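You operate a simulated robot arm through the tools that you are given. There is no shell and no other tool.

You run a simulated robot arm. Do the job below in one go: nothing can be reset, and whatever is moved stays where it is left.

JOB
Zero the height gauge with the cylinder that the blue tag names.
Fine: knob to the cylinder's figure, blue key, cylinder back in the grey tray. Set down upright: what you pick out.

The check looks at the end state, three seconds after you hand in, the way a careful person would. Anything else that was tipped, shoved, dropped, spilled or broken makes it a failure.

ROBOT AND FRAMES
A 6-joint arm with a two-finger gripper, fixed in place. Base frame: the origin is at the foot of the arm, x ahead of it, y to its left, z up. Readings come in mm, degrees, newtons and seconds.
Its first joint turns from -166.0 to 166.0 degrees. Payload 2.45 kg.
The TCP is the grasp point between the finger pads, 20 mm short of the fingertips. In the tool frame z runs along the fingers and y along their closing line. Largest opening 140 mm; the body of the gripper starts 168 mm behind the TCP.
Orientation is that of the tool frame in the base frame, as a unit quaternion [w, x, y, z]. With the fingers straight down and closing along the base's y, the tool's x points along the base's -x, its y along +y and its z along -z.

CONTROLS
- The arm moves only by the tool arm_command. Its argument "deltas" is a list of rows, each a list of 3 entries, a list of its own where there are three numbers: the shift along the tool's x, y, z in units of 400 mm (1.0 is 400 mm), then the turn, a rotation vector about the tool's x, y, z in units of 120 degrees (1.0 is 120 degrees), then the opening, from 0 (shut) to 1 (fully open). In form: [[[tx, ty, tz], [rx, ry, rz], fingers], ...]. A call has 1 to 20 rows; each row is the pose to reach, as a shift and turn from the pose commanded when the call began, along the tool's axes at that moment. A call with a number of a shift or a turn outside -1 to 1 is refused whole. A row lasts 0.2 s, in which the tool goes at most 50 mm and 8.6 degrees; a call with a longer step from one row to the next is refused whole, and so is a gripper value outside its range. A pose out of reach is approached as far as the arm can. The call stops where the force on the tool passes 40 N (or 10 N more than at its start, if that is more) or the arm is blocked; 0.2 s more then pass. The fingers move at their own pace (about 45 mm/s each) and stop on an object; they squeeze with about 31 N. The grip force told is the motor's: it shows also when the fingers shut on nothing. Time passes only in rows, and 0.2 s behind the last, so rows that repeat a pose let the fingers close. It gives the time, the measured TCP pose, the force on the tool (base axes), the opening and the grip force at its end, in the units of the frame above (readings bear some noise), with the torque about the TCP (base axes, N m) and any sound that the robot's microphone picked up.
- Cameras (640 x 400 px; columns grow to the right, rows downward): "scene" is fixed at [216.9, -491.3, 1629.3]; the picture's right is [0.68, -0.74, 0.00], its down [-0.37, -0.34, -0.87] and it looks along [0.64, 0.59, -0.50] (base axes); focal length 315 px, centre (320, 200). "wrist" rides on the gripper at [78, 11, -209] in the tool frame; the picture's right is [-0.14, 0.99, 0.00], its down [-0.92, -0.13, -0.37] and it looks along [-0.36, -0.05, 0.93] (tool axes); focal length 280 px, centre (320, 200).
- get_image(camera): a new picture of that camera. No time passes.
- point_at(camera, pixels): for up to 12 pixels [column, row] of the newest picture of that camera ("zoom" is the newest enlarged one), the place [x, y, z] in the base frame of the surface seen there, good to about 2 mm, but the place of the scene camera against the robot may be out by one fixed shift of up to 18 mm in any direction. No time passes.
- enlarge(camera, box): a new picture of the part [left, top, right, bottom] of that camera's present view, enlarged. No time passes.
- job_done(): hands the job in; it is judged then, once.

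Open the gripper and draw the arm clear of the work before you hand the job in, unless the task says otherwise.

The tools are called after "Call:" as a command line: name --argument value ..., lists and objects as JSON in quotes. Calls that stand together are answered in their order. arm_command: Moves the arm, as the interface text tells. Its arguments: {"type":"object","properties":{"deltas":{"type":"array"}},"required":["deltas"]} The other tools are called the same way: get_image (camera) takes a picture; point_at (camera, pixels) gives the place of the surface under pixels of a picture; enlarge (camera, box) takes an enlarged picture of a part of a camera's view; job_done () hands the job in.

At the start:

```text
clock: 0.0
ee_pos: [609.9, 212.3, 1267.1]
tool_rot: [0.0, 0.0, 1.0, 0.001]
ft_force: [-0.4, -0.5, -0.1]
wrist_torque: [-0.01, 0.01, 0.01]
gripper_width: 139.9
finger_force: 0.1
```

scene: 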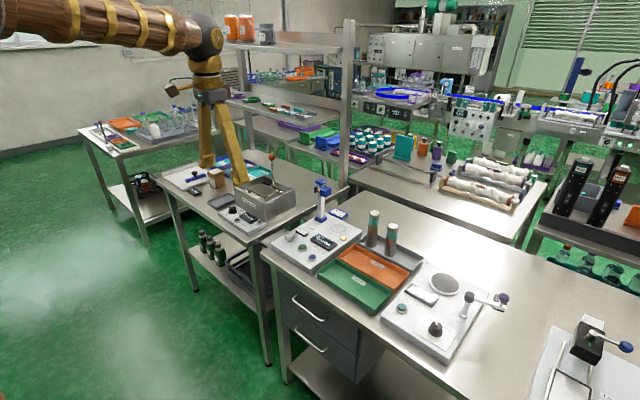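
wrist: 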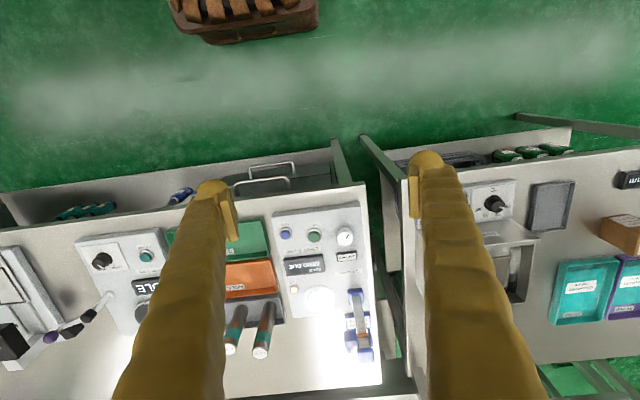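

I start by looking closer at the work area: the gauge panel with the blue key, the trays and the cylinders around pixel (370,240) in the scene picture.

Call:
enlarge --camera "scene" --box '[255, 170, 435, 290]'

Call:
enlarge --camera "wrist" --box '[200, 180, 400, 380]'

Call:
enlarge --camera "scene" --box '[360, 230, 540, 370]'

```text
3.33 times, centred on (345, 230) of scene
```

zoom: 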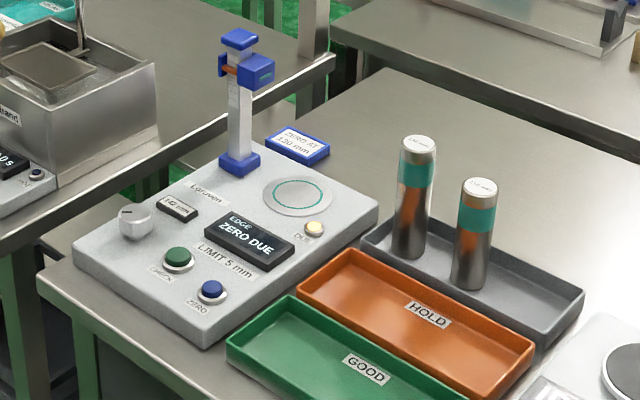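

```text
2.00 times, centred on (300, 280) of wrist
```

zoom: 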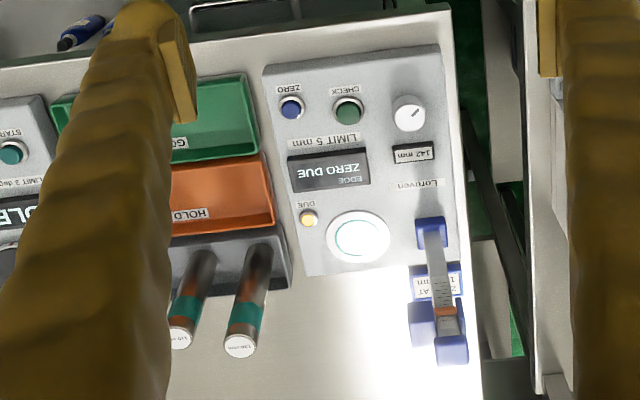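

```text
2.86 times, centred on (450, 300) of scene
```

zoom: 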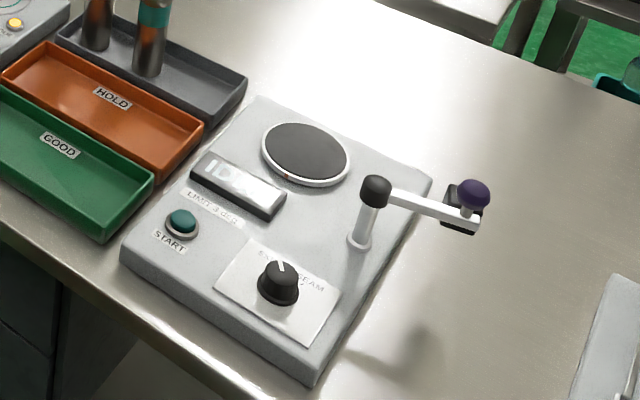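

The gauge shows "ZERO DUE" and the blue tag reads "ZERO AT 1?0 mm". I enlarge the tag, the cylinder tops and the gauge panel.

Call:
enlarge --camera "scene" --box '[325, 203, 353, 221]'

Call:
enlarge --camera "scene" --box '[365, 203, 401, 227]'

Call:
enlarge --camera "scene" --box '[280, 215, 350, 265]'

Call:
enlarge --camera "wrist" --box '[270, 205, 370, 275]'

```text
16.00 times, centred on (339, 212) of scene
```

zoom: 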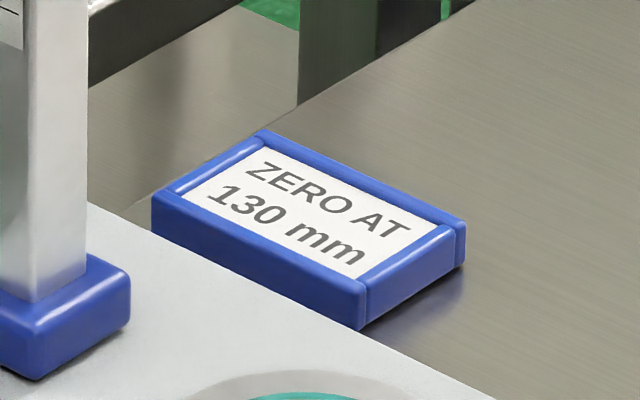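

```text
16.00 times, centred on (383, 215) of scene
```

zoom: 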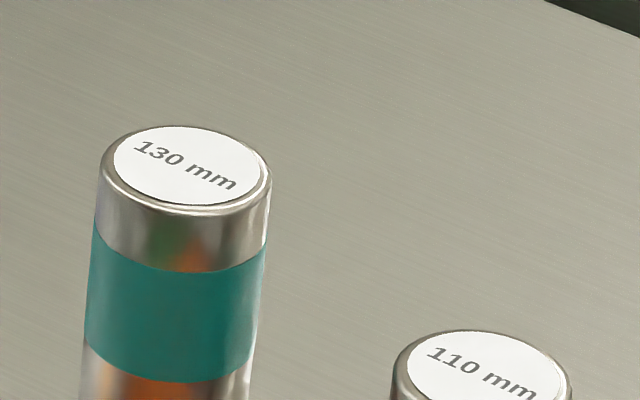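

```text
8.00 times, centred on (315, 240) of scene
```

zoom: 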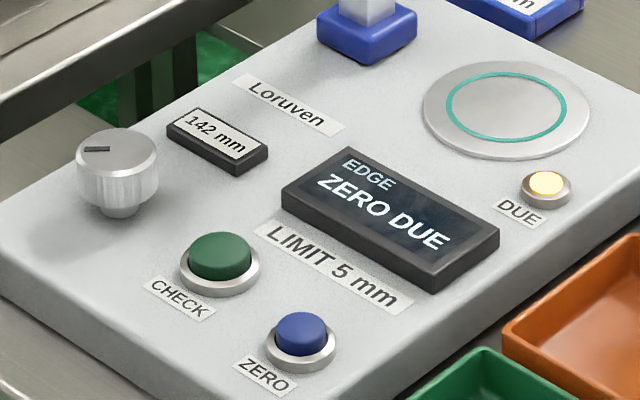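

```text
5.71 times, centred on (320, 240) of wrist
```

zoom: 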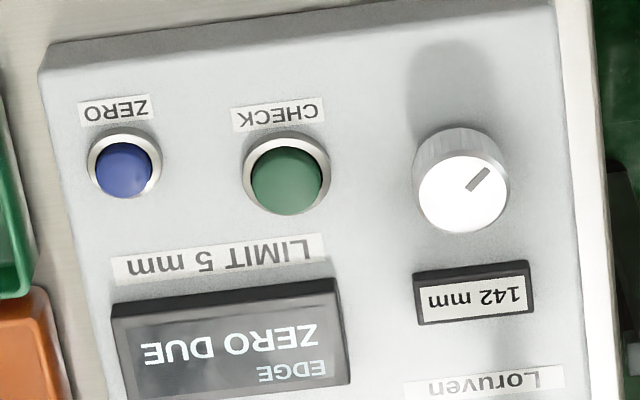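

The tag says 130 mm, and the taller-labelled cylinder nearest the gauge (scene ~(374,211)) says 130 mm; the knob reads 142 mm. Now I get positions from the wrist camera for panel, keys, knob and cylinders.

Call:
get_image --camera "wrist"

Call:
point_at --camera "wrist" --pixels '[[260, 352], [230, 349], [285, 233], [314, 235], [344, 235], [318, 299], [354, 295], [355, 350], [300, 250], [275, 213], [360, 205], [293, 318]]'

Call:
point_at --camera "scene" --pixels '[[374, 211], [393, 224], [293, 232], [307, 242], [317, 251], [338, 226], [340, 211], [321, 183], [272, 243], [305, 266], [361, 227], [333, 240]]'

Call:
enlarge --camera "wrist" --box '[215, 290, 295, 370]'

```text
taken
```

wrist: 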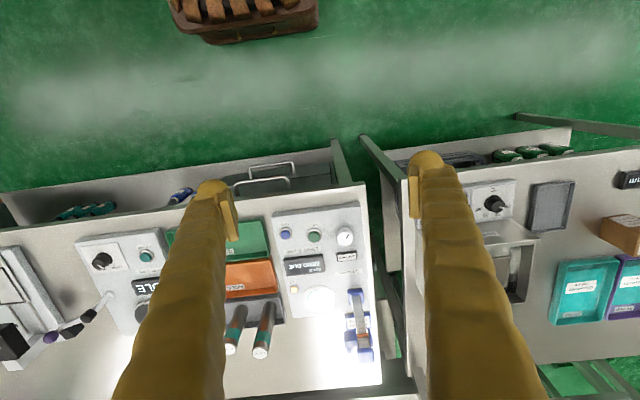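

```text
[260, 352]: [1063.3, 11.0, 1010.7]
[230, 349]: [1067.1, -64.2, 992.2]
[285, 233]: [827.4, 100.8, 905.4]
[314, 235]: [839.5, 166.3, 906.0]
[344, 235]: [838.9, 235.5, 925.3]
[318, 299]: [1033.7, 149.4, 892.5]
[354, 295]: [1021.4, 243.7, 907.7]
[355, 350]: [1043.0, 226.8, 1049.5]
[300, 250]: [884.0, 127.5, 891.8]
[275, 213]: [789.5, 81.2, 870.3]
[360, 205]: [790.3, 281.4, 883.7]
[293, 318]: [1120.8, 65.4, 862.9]
```

```text
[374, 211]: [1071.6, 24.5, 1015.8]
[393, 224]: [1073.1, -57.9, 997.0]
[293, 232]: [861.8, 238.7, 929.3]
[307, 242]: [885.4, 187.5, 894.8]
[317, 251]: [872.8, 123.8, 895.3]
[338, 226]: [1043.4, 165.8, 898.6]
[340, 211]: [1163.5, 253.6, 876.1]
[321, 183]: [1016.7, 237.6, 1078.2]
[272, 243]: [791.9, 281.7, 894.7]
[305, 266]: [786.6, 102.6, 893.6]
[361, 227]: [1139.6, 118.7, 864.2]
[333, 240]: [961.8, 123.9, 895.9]
```

```text
5.00 times, centred on (255, 330) of wrist
```

zoom: 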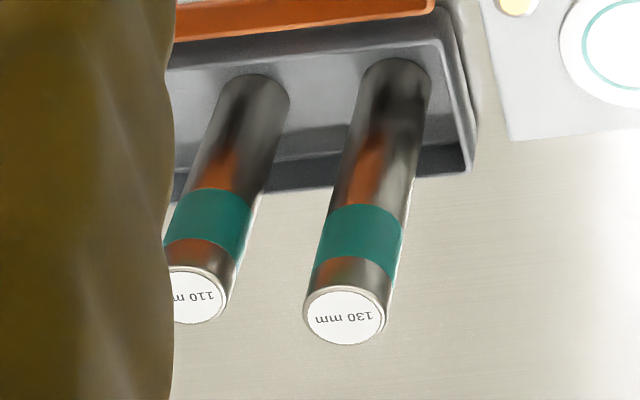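

The cylinder stands near [1063, 11] with top z≈1011, ring plate near [1034, 149, 892], blue key near [827, 101, 905], knob near [839, 235, 925]. I move the gripper nearer above the gauge for a better wrist view.

Call:
arm_command --deltas '[[[-0.09, -0.04, 0.0], [0, 0, 0], 1], [[-0.18, -0.08, 0.02], [0, 0, 0], 1], [[-0.27, -0.12, 0.04], [0, 0, 0], 1], [[-0.36, -0.16, 0.06], [0, 0, 0], 1], [[-0.42, -0.19, 0.08], [0, 0, 0], 1], [[-0.42, -0.19, 0.08], [0, 0, 0], 1]]'

Call:
get_image --camera "wrist"

```text
clock: 1.4
ee_pos: [780.5, 136.7, 1232.8]
tool_rot: [0.0, 0.0, 1.0, 0.0]
ft_force: [0.2, 0.3, -0.7]
wrist_torque: [-0.02, 0.0, 0.02]
gripper_width: 139.9
finger_force: 0.1
```

```text
taken
```

wrist: 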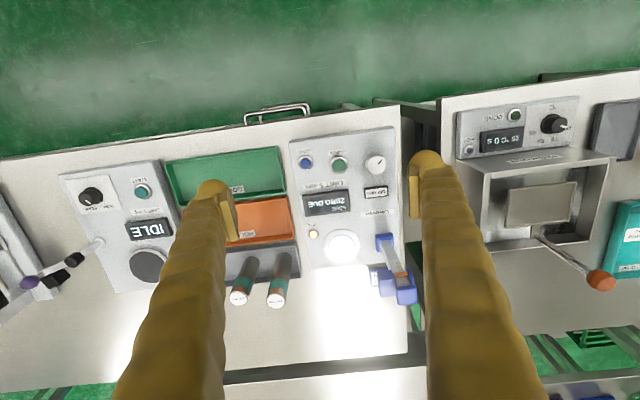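

The view is now centred; cylinder tops at (277,300) and (239,298), ring plate at (341,247), keys at (306,163)/(339,164), knob (374,165). I enlarge and take finer measurements.

Call:
enlarge --camera "wrist" --box '[220, 230, 320, 310]'

Call:
point_at --camera "zoom" --pixels '[[365, 330], [120, 325]]'

Call:
enlarge --camera "wrist" --box '[285, 140, 415, 215]'

Call:
enlarge --camera "wrist" --box '[300, 210, 430, 310]'

```text
5.00 times, centred on (270, 270) of wrist
```

zoom: 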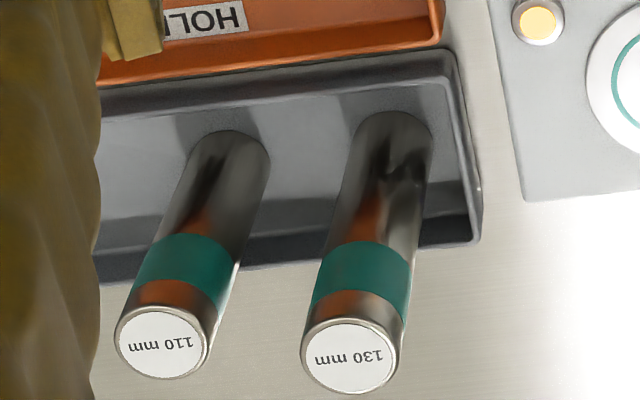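

```text
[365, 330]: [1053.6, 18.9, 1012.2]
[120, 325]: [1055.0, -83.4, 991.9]
```

```text
4.92 times, centred on (350, 178) of wrist
```

zoom: 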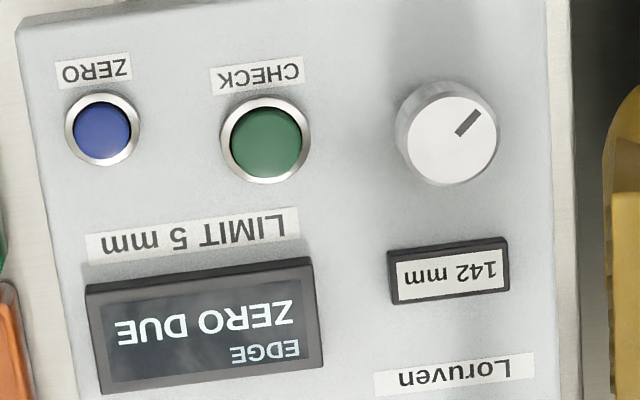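

```text
4.00 times, centred on (365, 260) of wrist
```

zoom: 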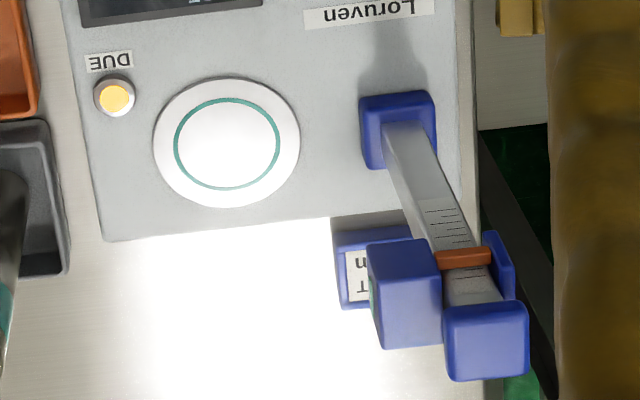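

I measure the ring plate edges and gauge head in this zoom, and the cylinder tops/walls, keys and knob by full-picture pixels.

Call:
point_at --camera "zoom" --pixels '[[157, 142], [297, 142], [228, 80], [226, 202], [227, 143], [176, 143], [278, 143], [400, 270], [465, 258], [485, 330], [400, 110], [110, 97]]'

Call:
point_at --camera "wrist" --pixels '[[276, 302], [269, 303], [283, 301], [276, 297], [275, 307], [238, 298], [305, 164], [339, 165], [376, 166], [286, 255], [270, 253], [301, 270]]'

```text
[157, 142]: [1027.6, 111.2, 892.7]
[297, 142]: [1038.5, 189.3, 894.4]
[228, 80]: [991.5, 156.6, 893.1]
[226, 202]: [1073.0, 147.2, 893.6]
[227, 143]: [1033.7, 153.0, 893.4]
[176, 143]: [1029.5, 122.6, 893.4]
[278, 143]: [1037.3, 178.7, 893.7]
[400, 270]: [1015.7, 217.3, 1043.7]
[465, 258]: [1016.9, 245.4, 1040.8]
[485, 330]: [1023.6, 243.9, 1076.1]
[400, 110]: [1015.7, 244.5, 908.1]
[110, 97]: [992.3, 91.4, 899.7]
```

```text
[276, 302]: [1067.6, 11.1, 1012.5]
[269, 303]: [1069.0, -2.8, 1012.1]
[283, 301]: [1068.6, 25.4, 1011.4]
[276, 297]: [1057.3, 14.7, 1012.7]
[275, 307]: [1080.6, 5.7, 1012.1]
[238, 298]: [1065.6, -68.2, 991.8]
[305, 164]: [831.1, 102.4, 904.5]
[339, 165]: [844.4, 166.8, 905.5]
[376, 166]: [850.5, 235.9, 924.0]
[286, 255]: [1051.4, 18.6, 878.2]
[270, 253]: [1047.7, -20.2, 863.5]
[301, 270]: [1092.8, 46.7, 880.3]
```

The 130 mm cylinder is about 40 mm across, axis near [1067, 11.5], top z≈1012; it lies beyond the tool-down reach, so I will approach it tilted 45° outward. I move to a point in front of and above it with opening about 60 mm.

Call:
arm_command --deltas '[[[-0.05, -0.052, 0.043], [0, -0.0625, 0], 0.43], [[-0.1, -0.104, 0.086], [0, -0.125, 0], 0.43], [[-0.15, -0.156, 0.129], [0, -0.1875, 0], 0.43], [[-0.2, -0.209, 0.172], [0, -0.25, 0], 0.43], [[-0.249, -0.261, 0.215], [0, -0.3125, 0], 0.43], [[-0.299, -0.313, 0.2575], [0, -0.375, 0], 0.43], [[-0.299, -0.313, 0.2575], [0, -0.375, 0], 0.43]]'

Call:
get_image --camera "wrist"

Call:
get_image --camera "scene"

```text
clock: 3.0
ee_pos: [898.6, 10.5, 1132.8]
tool_rot: [0.384, 0.0, 0.924, -0.001]
ft_force: [0.5, 0.5, 0.4]
wrist_torque: [-0.01, 0.01, 0.03]
gripper_width: 60.3
finger_force: 0.0
```

```text
taken
```

wrist: 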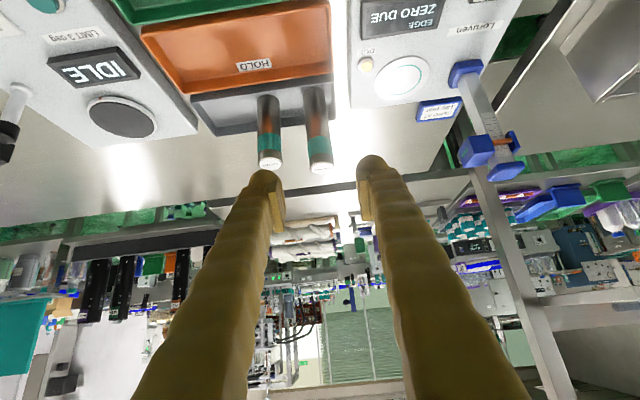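

```text
taken
```

scene: 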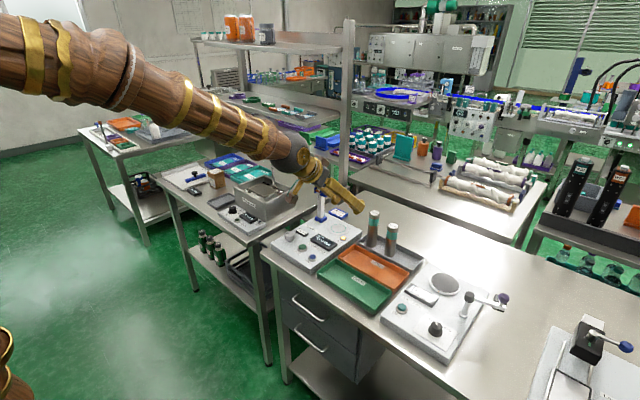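

The tilted view shows the 130 cylinder top at (320,167) between the fingers and the 110 one at (270,163). I measure its axis from this nearer view.

Call:
enlarge --camera "wrist" --box '[240, 80, 360, 190]'

Call:
point_at --camera "wrist" --pixels '[[320, 168], [311, 169], [330, 168], [320, 145], [310, 146], [330, 145], [317, 110], [270, 163], [271, 140], [300, 125], [318, 90], [290, 130]]'

```text
3.64 times, centred on (300, 135) of wrist
```

zoom: 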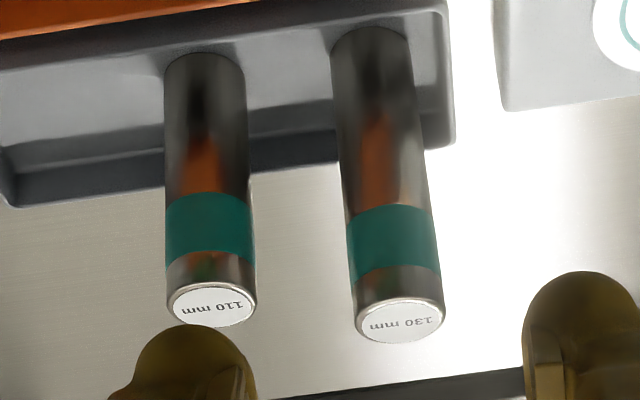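

```text
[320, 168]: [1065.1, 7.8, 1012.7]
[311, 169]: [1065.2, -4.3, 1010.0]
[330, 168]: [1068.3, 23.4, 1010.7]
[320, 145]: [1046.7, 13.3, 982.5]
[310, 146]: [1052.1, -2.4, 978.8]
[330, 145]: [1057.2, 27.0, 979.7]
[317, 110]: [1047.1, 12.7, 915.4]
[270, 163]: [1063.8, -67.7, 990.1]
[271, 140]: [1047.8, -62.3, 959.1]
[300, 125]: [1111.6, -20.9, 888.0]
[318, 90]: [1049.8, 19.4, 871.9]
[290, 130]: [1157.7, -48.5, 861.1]
```

The cylinder's near surface is at x≈1047, y≈11–13, so its axis is about [1067, 11.5], in line with the fingers. I advance 160 mm along the tool axis first, then check.

Call:
arm_command --deltas '[[[0, 0, 0.1], [0, 0, 0], 0.43], [[0, 0, 0.2], [0, 0, 0], 0.43], [[0, 0, 0.3], [0, 0, 0], 0.43], [[0, 0.001, 0.4], [0, 0, 0], 0.43], [[0, 0.001, 0.4], [0, 0, 0], 0.43]]'

Call:
get_image --camera "wrist"

Call:
enlarge --camera "scene" --box '[290, 170, 450, 280]'

```text
clock: 4.2
ee_pos: [1011.3, 11.8, 1019.2]
tool_rot: [0.383, 0.0, 0.924, 0.0]
ft_force: [-0.3, -0.5, -0.1]
wrist_torque: [0.0, 0.03, 0.02]
gripper_width: 60.1
finger_force: 0.1
```

```text
taken
```

wrist: 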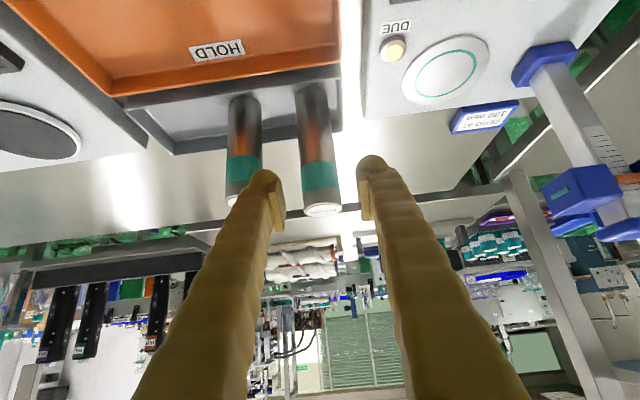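

```text
3.64 times, centred on (370, 225) of scene
```

zoom: 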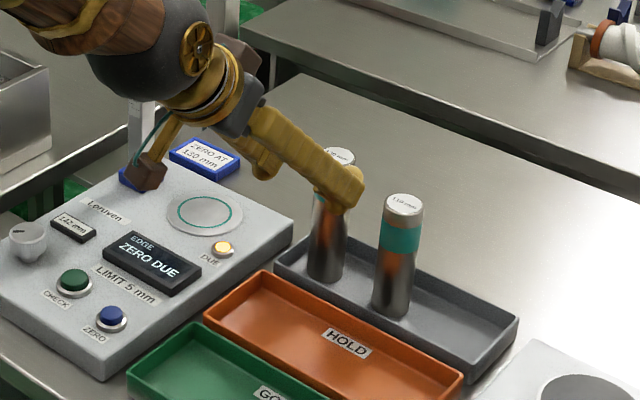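

Fingers straddle the 130 cylinder line cleanly (fingertips at (265,180) and (370,165), cylinder at (322,180)), the 110 one is outside. I advance the last 78 mm slowly and then close.

Call:
arm_command --deltas '[[[0, 0, 0.05], [0, 0, 0], 0.43], [[0, 0, 0.1], [0, 0, 0], 0.43], [[0, 0, 0.15], [0, 0, 0], 0.43], [[0, 0, 0.194], [0, 0, 0], 0.43], [[0, 0, 0.194], [0, 0, 0], 0.43]]'

Call:
get_image --camera "wrist"

Call:
enlarge --camera "scene" --box '[330, 190, 440, 270]'

```text
clock: 5.4
ee_pos: [1066.9, 10.6, 962.7]
tool_rot: [0.382, 0.0, 0.924, 0.0]
ft_force: [0.7, 0.3, 0.1]
wrist_torque: [-0.02, 0.04, 0.0]
gripper_width: 60.1
finger_force: 0.0
```

```text
taken
```

wrist: 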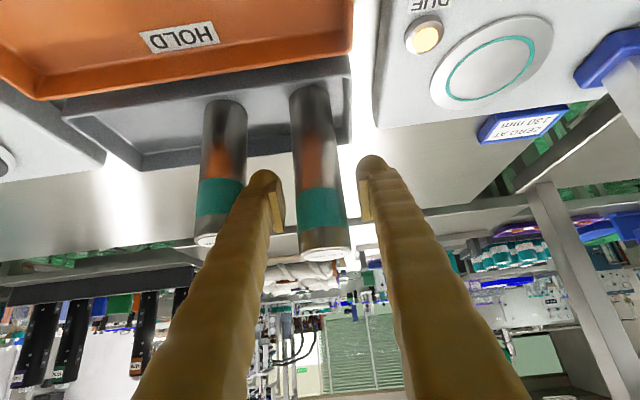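

```text
5.00 times, centred on (385, 230) of scene
```

zoom: 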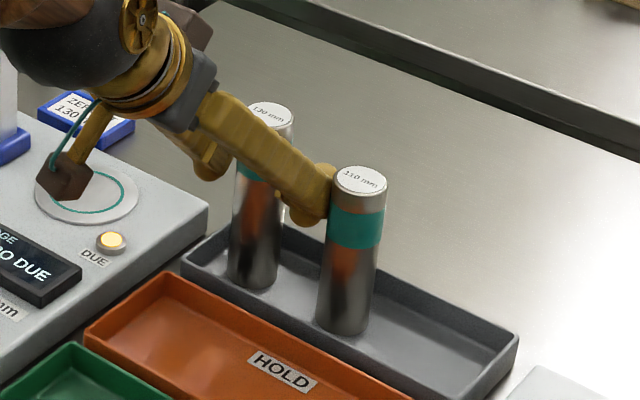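

The cylinder sits between the pads at (318,190), with the other cylinder clear. I close the fingers, holding position.

Call:
arm_command --deltas '[[[0, 0, 0], [0, 0, 0], 0.3], [[0, 0, 0], [0, 0, 0], 0.2], [[0, 0, 0], [0, 0, 0], 0.0], [[0, 0, 0], [0, 0, 0], 0.0], [[0, 0, 0], [0, 0, 0], 0.0]]'

Call:
get_image --camera "wrist"

```text
clock: 6.6
ee_pos: [1066.7, 10.2, 963.1]
tool_rot: [0.383, 0.001, 0.924, 0.0]
ft_force: [0.3, -1.5, 0.2]
wrist_torque: [-0.04, -0.03, -0.04]
gripper_width: 37.5
finger_force: 30.9
```

```text
taken
```

wrist: 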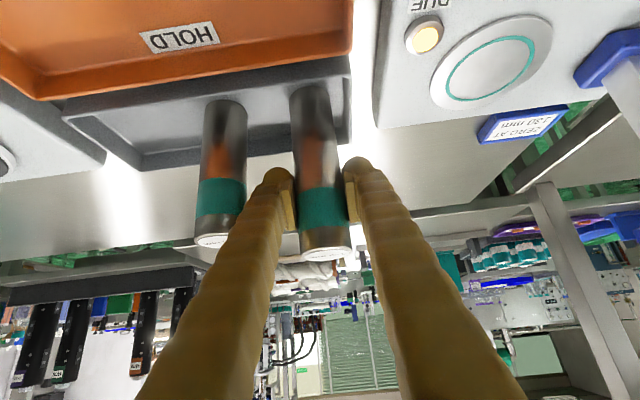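

Gripped at 37.5 mm with 31 N. I lift straight up about 60 mm, gently.

Call:
arm_command --deltas '[[[-0.01, 0, -0.01], [0, 0, 0], 0], [[-0.03, 0, -0.03], [0, 0, 0], 0], [[-0.055, 0, -0.055], [0, 0, 0], 0], [[-0.08, 0, -0.08], [0, 0, 0], 0], [[-0.106, 0, -0.106], [0, 0, 0], 0], [[-0.106, 0, -0.106], [0, 0, 0], 0]]'

Call:
get_image --camera "wrist"

Call:
enlarge --camera "scene" --box '[320, 180, 440, 270]'

```text
clock: 8.0
ee_pos: [1066.6, 11.1, 1022.5]
tool_rot: [0.382, 0.0, 0.924, 0.0]
ft_force: [-0.5, 0.0, -5.3]
wrist_torque: [0.01, 0.0, 0.01]
gripper_width: 37.8
finger_force: 31.0
```

```text
taken
```

wrist: 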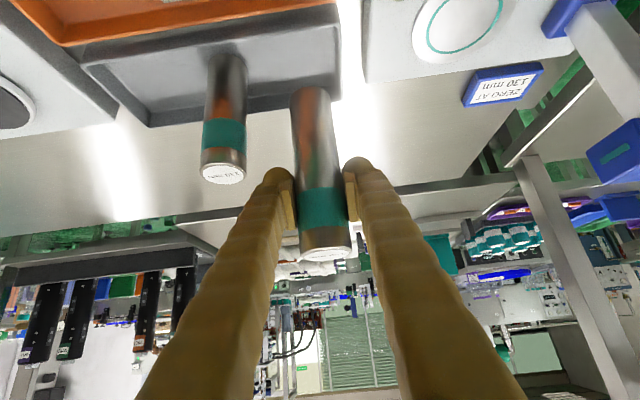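

```text
4.44 times, centred on (380, 225) of scene
```

zoom: 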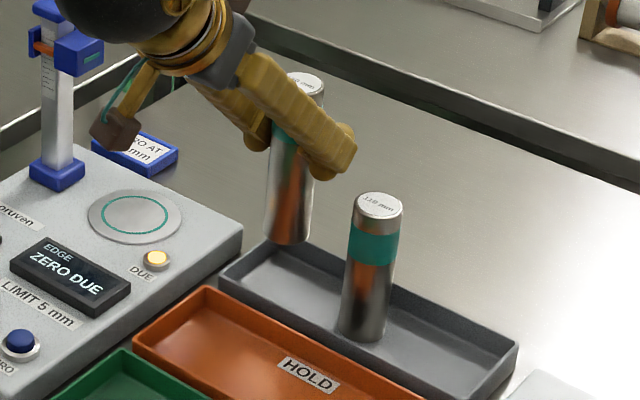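

Lifted cleanly, weight about 5.3 N. Now I measure the cylinder's lower end (about (310,92)), the tray floor and, from this view, the ring plate (462,23) and gauge head.

Call:
enlarge --camera "wrist" --box '[240, 40, 360, 120]'

Call:
point_at --camera "wrist" --pixels '[[310, 94], [310, 100], [304, 96], [316, 94], [280, 75], [260, 95], [324, 250], [316, 150], [222, 173], [225, 62], [412, 20], [504, 22]]'

Call:
enlarge --camera "scene" --box '[310, 170, 370, 240]'

```text
5.00 times, centred on (300, 80) of wrist
```

zoom: 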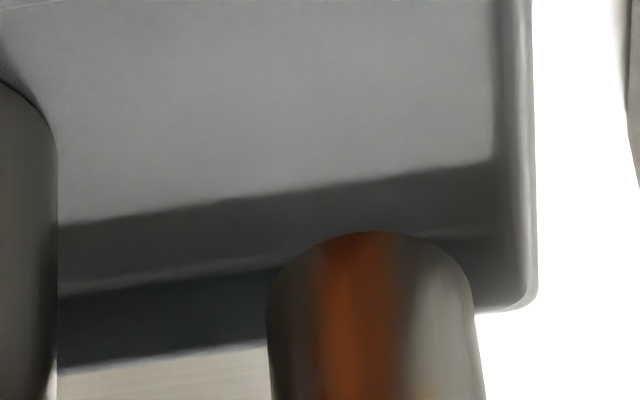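

```text
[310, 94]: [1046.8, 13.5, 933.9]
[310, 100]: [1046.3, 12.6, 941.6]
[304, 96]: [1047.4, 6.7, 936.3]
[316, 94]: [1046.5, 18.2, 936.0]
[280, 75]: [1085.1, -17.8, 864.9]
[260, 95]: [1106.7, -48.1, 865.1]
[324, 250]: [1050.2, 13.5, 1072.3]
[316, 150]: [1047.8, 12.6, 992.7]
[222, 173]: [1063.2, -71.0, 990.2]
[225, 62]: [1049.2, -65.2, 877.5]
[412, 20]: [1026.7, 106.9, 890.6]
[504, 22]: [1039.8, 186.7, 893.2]
```

```text
5.71 times, centred on (340, 205) of scene
```

zoom: 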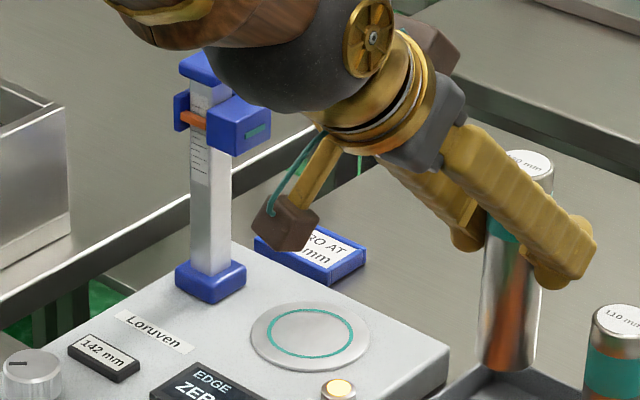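

The cylinder's lower end is at z≈924.5 with TCP 1022.5 (98 mm below TCP), tray floor 865, plate 893.5. I carry it over the ring plate centre (about [1033, 151]) with the lower end at about 942.

Call:
arm_command --deltas '[[[-0.031, 0, -0.031], [0, 0, 0], 0], [[-0.021, 0.06, -0.041], [0, 0, 0], 0], [[-0.011, 0.12, -0.051], [0, 0, 0], 0], [[0, 0.18, -0.0607], [0, 0, 0], 0], [[0.01, 0.24, -0.0707], [0, 0, 0], 0], [[0.019, 0.3, -0.08], [0, 0, 0], 0], [[0.0285, 0.35, -0.09], [0, 0, 0], 0], [[0.0285, 0.35, -0.09], [0, 0, 0], 0]]'

Call:
get_image --camera "wrist"

Call:
enlarge --camera "scene" --box '[280, 165, 400, 265]'

```text
clock: 9.8
ee_pos: [1032.2, 152.2, 1040.6]
tool_rot: [0.383, 0.0, 0.924, 0.0]
ft_force: [0.0, 0.1, -3.8]
wrist_torque: [0.0, 0.03, -0.04]
gripper_width: 37.3
finger_force: 30.9
```

```text
taken
```

wrist: 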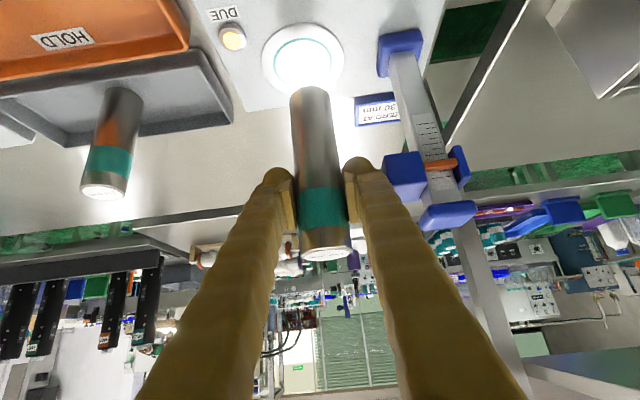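

```text
4.00 times, centred on (340, 215) of scene
```

zoom: 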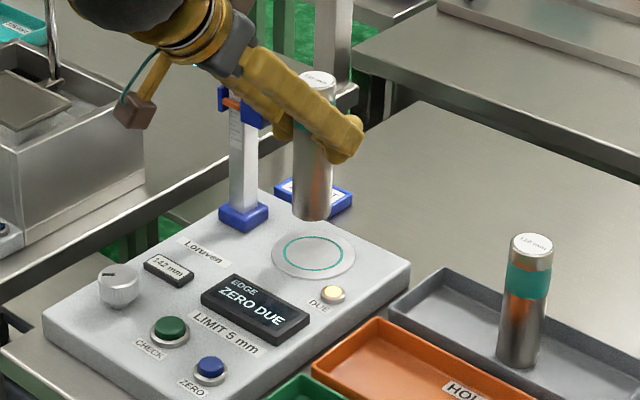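

The cylinder hangs above the ring plate (ring at about (302,62) in the wrist view), with the right finger near the gauge head box at (405,175). I measure the plate edges and the head for clearance.

Call:
enlarge --camera "wrist" --box '[250, 10, 360, 110]'

Call:
point_at --camera "wrist" --pixels '[[265, 55], [341, 56], [302, 25], [276, 62], [331, 62], [302, 40], [387, 170], [400, 155], [405, 180], [415, 210], [390, 197], [308, 92]]'

```text
4.00 times, centred on (305, 60) of wrist
```

zoom: 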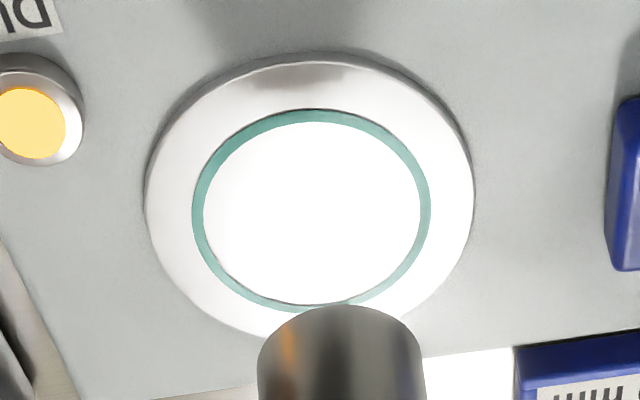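

```text
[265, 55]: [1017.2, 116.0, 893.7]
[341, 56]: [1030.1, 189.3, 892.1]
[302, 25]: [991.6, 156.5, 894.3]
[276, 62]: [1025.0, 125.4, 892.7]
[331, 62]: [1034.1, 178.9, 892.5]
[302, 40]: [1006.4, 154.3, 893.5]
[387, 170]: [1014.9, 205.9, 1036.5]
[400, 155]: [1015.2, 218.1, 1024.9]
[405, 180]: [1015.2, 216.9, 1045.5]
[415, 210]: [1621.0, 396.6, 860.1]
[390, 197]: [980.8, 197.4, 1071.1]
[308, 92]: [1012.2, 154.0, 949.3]
```

Plate edges put the ring centre near [1032, 152], right under the cylinder; the head box face is at y≈206, x≥1015, so I must open only a little later. I confirm the ring centre and then lower towards the plate.

Call:
point_at --camera "wrist" --pixels '[[302.75, 62.5], [273.5, 62.5], [332, 62.5]]'

Call:
arm_command --deltas '[[[0.017, -0.002, 0.017], [0, 0, 0], 0], [[0.034, -0.002, 0.034], [0, 0, 0], 0], [[0.051, -0.002, 0.051], [0, 0, 0], 0], [[0.068, -0.002, 0.068], [0, 0, 0], 0], [[0.078, -0.002, 0.078], [0, 0, 0], 0], [[0.078, -0.002, 0.078], [0, 0, 0], 0]]'

Call:
get_image --camera "wrist"

Call:
enlarge --camera "scene" --box '[290, 175, 390, 255]'

```text
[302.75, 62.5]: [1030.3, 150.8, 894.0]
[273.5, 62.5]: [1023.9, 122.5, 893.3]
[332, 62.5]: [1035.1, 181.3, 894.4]
```

```text
clock: 11.2
ee_pos: [1032.3, 150.9, 995.6]
tool_rot: [0.383, 0.001, 0.924, -0.001]
ft_force: [-0.1, 0.6, -4.7]
wrist_torque: [-0.01, -0.01, 0.01]
gripper_width: 37.7
finger_force: 31.0
```

```text
taken
```

wrist: 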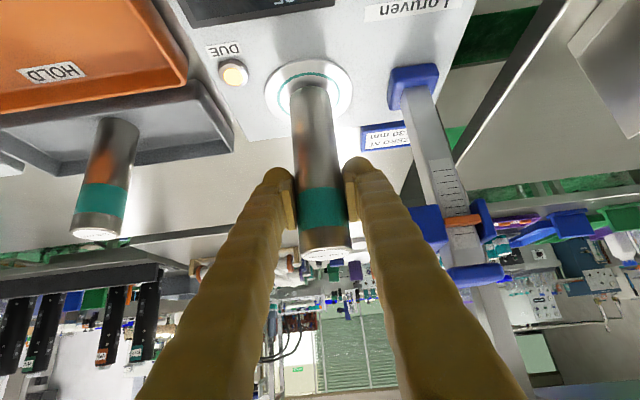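

```text
5.00 times, centred on (340, 215) of scene
```

zoom: 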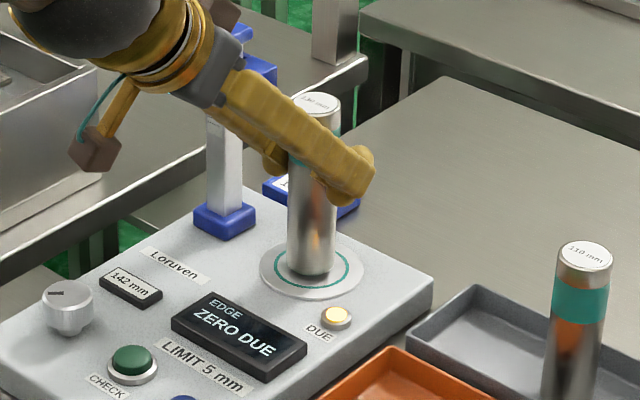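

The cylinder is centred over the ring with about 4 mm to go and still hanging free (-4.7 N). I lower in 1 mm steps and watch the force.

Call:
arm_command --deltas '[[[0.0018, 0, 0.0018], [0, 0, 0], 0], [[0.0035, 0, 0.0035], [0, 0, 0], 0], [[0.0053, 0, 0.0053], [0, 0, 0], 0], [[0.0053, 0, 0.0053], [0, 0, 0], 0]]'

```text
clock: 12.2
ee_pos: [1032.5, 149.8, 992.8]
tool_rot: [0.382, 0.001, 0.924, -0.001]
ft_force: [-0.5, -0.3, -5.0]
wrist_torque: [0.02, -0.03, 0.02]
gripper_width: 37.4
finger_force: 31.2
```

Still hanging (-5.0 N). I lower 1 mm more.

Call:
arm_command --deltas '[[[0.0018, 0, 0.0018], [0, 0, 0], 0], [[0.0018, 0, 0.0018], [0, 0, 0], 0]]'

```text
clock: 12.8
ee_pos: [1033.9, 150.8, 992.4]
tool_rot: [0.383, -0.001, 0.924, 0.0]
ft_force: [-1.0, 0.3, -4.0]
wrist_torque: [0.02, -0.05, 0.0]
gripper_width: 37.4
finger_force: 31.0
```

Call:
arm_command --deltas '[[[0.0018, 0, 0.0018], [0, 0, 0], 0], [[0.0018, 0, 0.0018], [0, 0, 0], 0]]'

Call:
enlarge --camera "wrist" --box '[250, 50, 370, 130]'

```text
clock: 13.4
ee_pos: [1032.7, 149.7, 991.3]
tool_rot: [0.383, 0.001, 0.924, 0.0]
ft_force: [0.0, -0.9, -4.9]
wrist_torque: [-0.02, 0.01, 0.01]
gripper_width: 37.6
finger_force: 31.1
```

```text
5.00 times, centred on (310, 90) of wrist
```

zoom: 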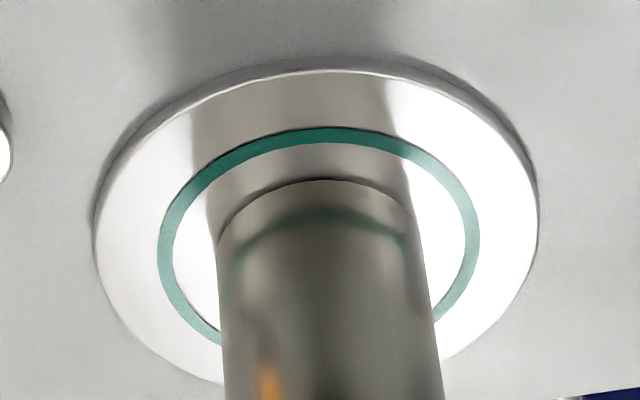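

The force is still about -5 N, and the picture shows the cylinder foot just above the plate inside the teal ring (bottom edge at zoom (315,185)). I keep lowering in sub-millimetre steps.

Call:
arm_command --deltas '[[[0.0012, 0, 0.0012], [0, 0, 0], 0], [[0.0024, 0, 0.0024], [0, 0, 0], 0], [[0.0024, 0, 0.0024], [0, 0, 0], 0]]'

```text
clock: 14.2
ee_pos: [1035.0, 150.1, 992.4]
tool_rot: [0.384, 0.0, 0.923, 0.0]
ft_force: [-1.2, 0.3, 10.0]
wrist_torque: [0.04, 0.21, 0.0]
gripper_width: 37.6
finger_force: 31.0
```

Contact: force went to +10 N. I ease up about half a millimetre and read again before opening.

Call:
arm_command --deltas '[[[-0.0009, 0, -0.0009], [0, 0, 0], 0], [[-0.0009, 0, -0.0009], [0, 0, 0], 0]]'

Call:
enlarge --camera "wrist" --box '[250, 50, 370, 130]'

Call:
enlarge --camera "scene" --box '[300, 175, 390, 245]'

```text
clock: 14.8
ee_pos: [1033.1, 150.3, 991.8]
tool_rot: [0.383, 0.0, 0.924, 0.0]
ft_force: [4.2, -1.1, 8.7]
wrist_torque: [-0.03, -0.34, -0.01]
gripper_width: 37.7
finger_force: 30.5
```

```text
5.00 times, centred on (310, 90) of wrist
```

zoom: 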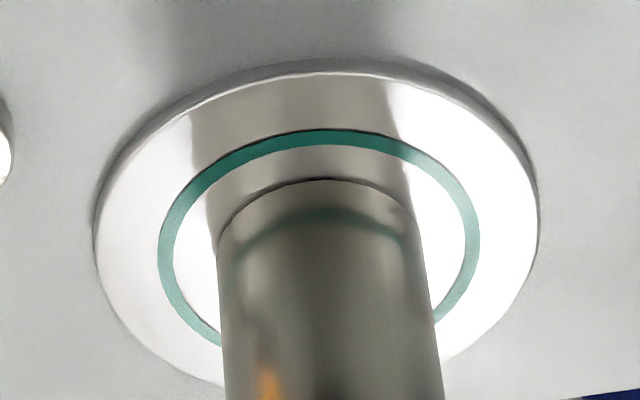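

```text
5.71 times, centred on (345, 210) of scene
```

zoom: 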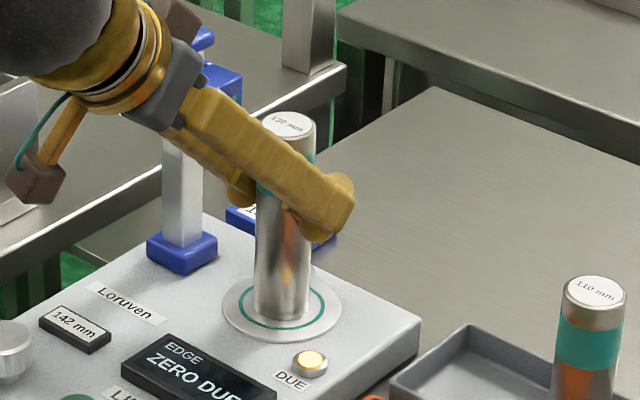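

The cylinder stands inside the teal ring with a light push of about 9 N left. I ease up another half millimetre and open to about 48 mm only, to keep clear of the gauge head.

Call:
arm_command --deltas '[[[-0.0009, 0, -0.0009], [0, 0, 0], 0], [[-0.0009, 0, -0.0009], [0, 0, 0], 0]]'

Call:
arm_command --deltas '[[[0, 0, 0], [0, 0, 0], 0.28], [[0, 0, 0], [0, 0, 0], 0.34], [[0, 0, 0], [0, 0, 0], 0.34], [[0, 0, 0], [0, 0, 0], 0.34]]'

Call:
get_image --camera "wrist"

Call:
enlarge --camera "scene" --box '[300, 175, 390, 245]'

```text
clock: 15.4
ee_pos: [1031.7, 149.5, 991.0]
tool_rot: [0.382, -0.001, 0.924, 0.001]
ft_force: [3.1, 1.3, 6.3]
wrist_torque: [0.08, -0.15, 0.03]
gripper_width: 37.6
finger_force: 30.5
```

```text
clock: 16.4
ee_pos: [1033.4, 150.0, 991.1]
tool_rot: [0.383, 0.0, 0.924, 0.0]
ft_force: [-0.1, 0.1, 1.1]
wrist_torque: [0.0, 0.01, 0.0]
gripper_width: 47.5
finger_force: 0.1
```

```text
taken
```

wrist: 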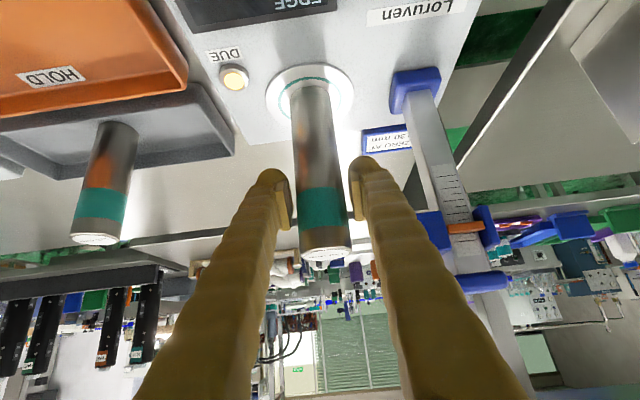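

```text
5.71 times, centred on (345, 210) of scene
```

zoom: 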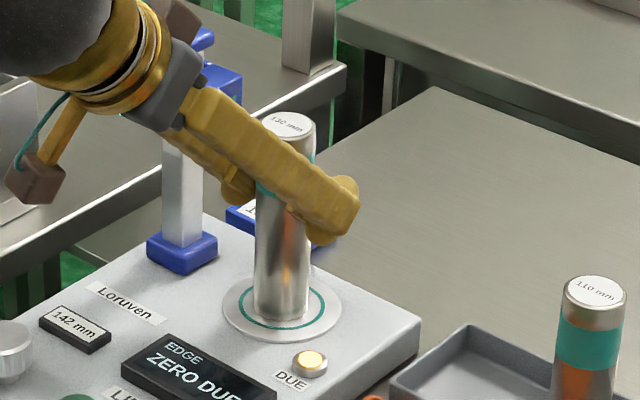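

Fingers opened to 47.5 mm, cylinder standing upright inside the ring, no contact force. I back straight out along the tool axis.

Call:
arm_command --deltas '[[[0, 0, -0.03], [0, 0, 0], 0.34], [[0, 0, -0.07], [0, 0, 0], 0.34], [[0, 0, -0.13], [0, 0, 0], 0.34], [[0, 0, -0.21], [0, 0, 0], 0.34], [[0, 0, -0.3], [0, 0, 0], 0.34], [[0, 0, -0.4], [0, 0, 0], 0.34], [[0, 0, -0.45], [0, 0, 0], 0.34], [[0, 0, -0.45], [0, 0, 0], 0.34]]'

Call:
get_image --camera "wrist"

Call:
enlarge --camera "scene" --box '[270, 170, 390, 260]'

```text
clock: 18.2
ee_pos: [903.3, 147.0, 1119.3]
tool_rot: [0.383, -0.001, 0.924, 0.0]
ft_force: [1.2, 0.3, 0.3]
wrist_torque: [0.03, 0.02, 0.0]
gripper_width: 47.6
finger_force: 0.0
```

```text
taken
```

wrist: 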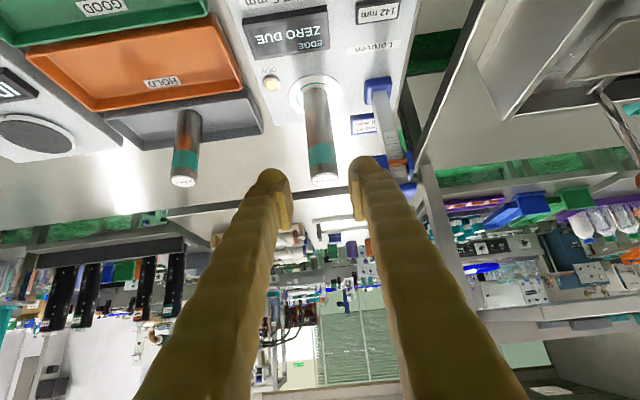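

```text
4.44 times, centred on (330, 215) of scene
```

zoom: 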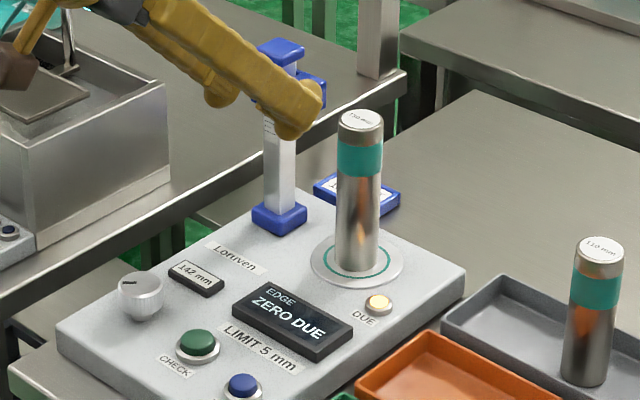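

The cylinder stands well on the plate. Next I bring the tool to vertical above the knob at about [848, 236].

Call:
arm_command --deltas '[[[0.022, 0.037, -0.0103], [0, 0.0625, 0], 0.5], [[0.044, 0.074, -0.0206], [0, 0.125, 0], 0.5], [[0.066, 0.111, -0.0309], [0, 0.1875, 0], 0.5], [[0.088, 0.148, -0.0412], [0, 0.25, 0], 0.5], [[0.11, 0.185, -0.0515], [0, 0.3125, 0], 0.5], [[0.1325, 0.2225, -0.0618], [0, 0.375, 0], 0.5], [[0.1325, 0.2225, -0.0618], [0, 0.375, 0], 0.5]]'

Call:
get_image --camera "wrist"

Call:
enlarge --camera "scene" --box '[250, 170, 390, 270]'

```text
clock: 19.8
ee_pos: [851.1, 241.3, 1098.5]
tool_rot: [-0.001, -0.001, 1.0, 0.0]
ft_force: [-0.6, 0.2, 0.5]
wrist_torque: [0.03, 0.0, -0.02]
gripper_width: 69.9
finger_force: 0.1
```

```text
taken
```

wrist: 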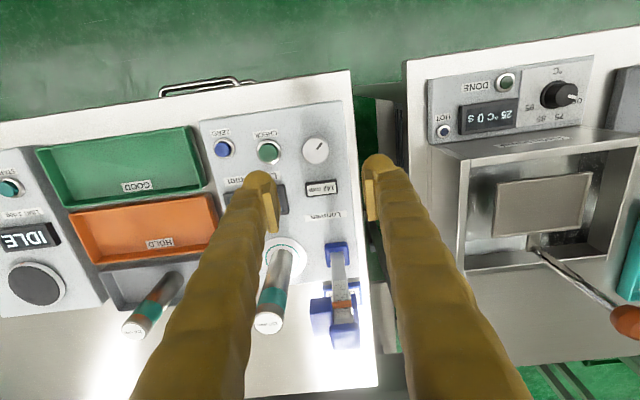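

```text
4.00 times, centred on (320, 220) of scene
```

zoom: 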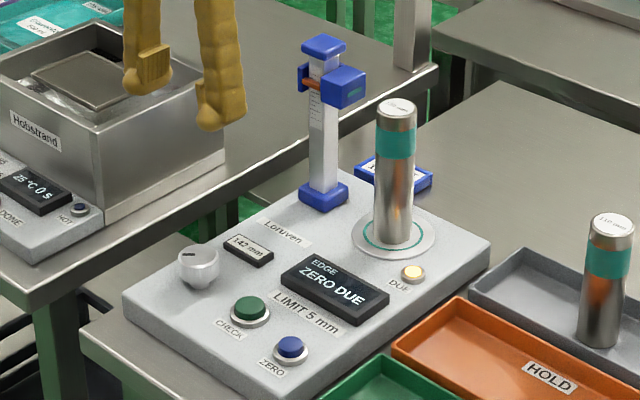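

The knob is at (315,150) and its readout at (322,189). I enlarge and measure the knob's top and rim.

Call:
enlarge --camera "wrist" --box '[280, 120, 350, 210]'

Call:
point_at --camera "wrist" --pixels '[[315, 150], [305, 150], [326, 150], [316, 140], [316, 160], [297, 160], [340, 150], [221, 148], [268, 151], [260, 152], [276, 150], [213, 149]]'

```text
4.44 times, centred on (315, 165) of wrist
```

zoom: 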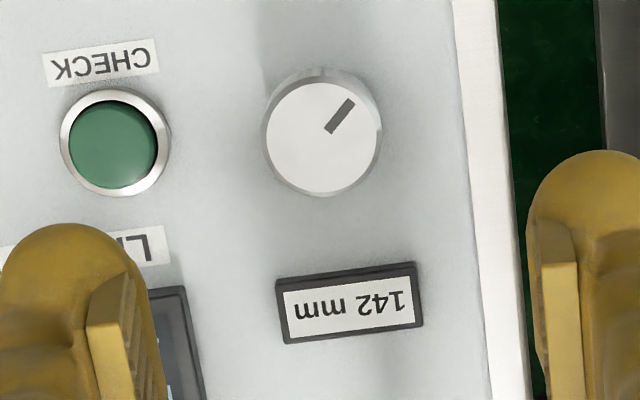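

```text
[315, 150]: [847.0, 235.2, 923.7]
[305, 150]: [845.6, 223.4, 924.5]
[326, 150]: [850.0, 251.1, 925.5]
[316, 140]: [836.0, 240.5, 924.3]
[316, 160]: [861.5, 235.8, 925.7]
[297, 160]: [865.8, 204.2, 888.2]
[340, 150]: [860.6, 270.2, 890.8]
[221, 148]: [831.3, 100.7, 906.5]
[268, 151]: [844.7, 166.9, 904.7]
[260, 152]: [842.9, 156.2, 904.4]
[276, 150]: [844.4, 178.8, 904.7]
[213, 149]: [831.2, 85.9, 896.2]
```

Knob top centre is near [848, 237, 925], about 33 mm across. I narrow the opening to about 48 mm and descend to 50 mm above the grip height, aligning over the knob.

Call:
point_at --camera "zoom" --pixels '[[323, 137], [348, 302], [348, 274], [270, 137], [377, 137], [323, 84], [323, 190]]'

Call:
arm_command --deltas '[[[0.0075, -0.008, 0.06], [0, 0, 0], 0.34], [[0.0075, -0.008, 0.12], [0, 0, 0], 0.34], [[0.0075, -0.008, 0.18], [0, 0, 0], 0.34], [[0.0075, -0.008, 0.24], [0, 0, 0], 0.34], [[0.0075, -0.008, 0.3], [0, 0, 0], 0.34], [[0.0075, -0.008, 0.3], [0, 0, 0], 0.34], [[0.0075, -0.008, 0.3], [0, 0, 0], 0.34]]'

Call:
get_image --camera "wrist"

Call:
enlarge --camera "scene" --box '[250, 190, 350, 270]'

```text
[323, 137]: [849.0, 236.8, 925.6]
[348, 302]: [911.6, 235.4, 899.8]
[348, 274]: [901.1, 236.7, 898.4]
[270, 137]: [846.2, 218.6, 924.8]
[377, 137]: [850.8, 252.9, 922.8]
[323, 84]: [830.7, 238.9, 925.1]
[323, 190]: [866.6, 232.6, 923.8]
```

```text
clock: 21.4
ee_pos: [848.0, 235.5, 978.1]
tool_rot: [0.0, 0.0, 1.0, 0.0]
ft_force: [0.0, -0.1, 0.4]
wrist_torque: [0.02, -0.01, -0.01]
gripper_width: 47.5
finger_force: 0.1
```

```text
taken
```

wrist: 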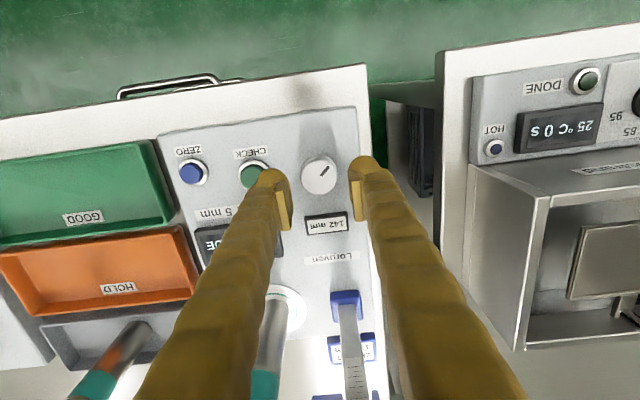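

```text
5.00 times, centred on (300, 230) of scene
```

zoom: 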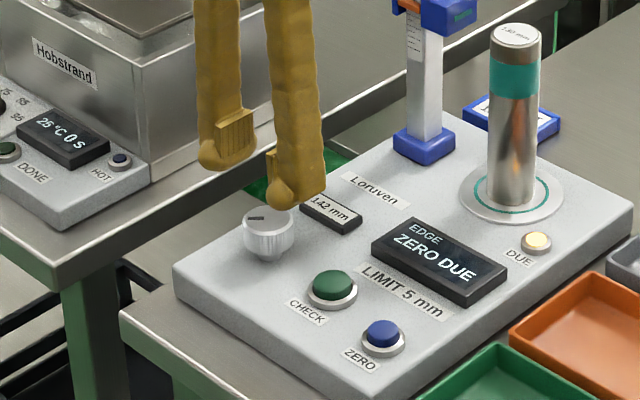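

Now the knob shows at (319,176) in the wrist view between the fingertips. I re-measure its centre from here before descending.

Call:
enlarge --camera "wrist" --box '[270, 140, 380, 240]'

Call:
point_at --camera "zoom" --pixels '[[318, 140], [255, 140], [380, 140], [318, 85], [318, 195], [350, 315]]'

```text
4.00 times, centred on (325, 190) of wrist
```

zoom: 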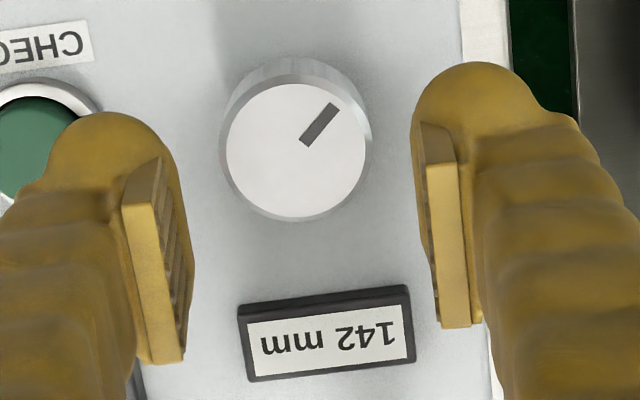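

```text
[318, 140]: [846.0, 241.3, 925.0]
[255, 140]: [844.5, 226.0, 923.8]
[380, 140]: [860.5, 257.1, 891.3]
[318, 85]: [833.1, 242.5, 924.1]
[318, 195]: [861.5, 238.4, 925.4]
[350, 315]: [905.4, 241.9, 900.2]
```

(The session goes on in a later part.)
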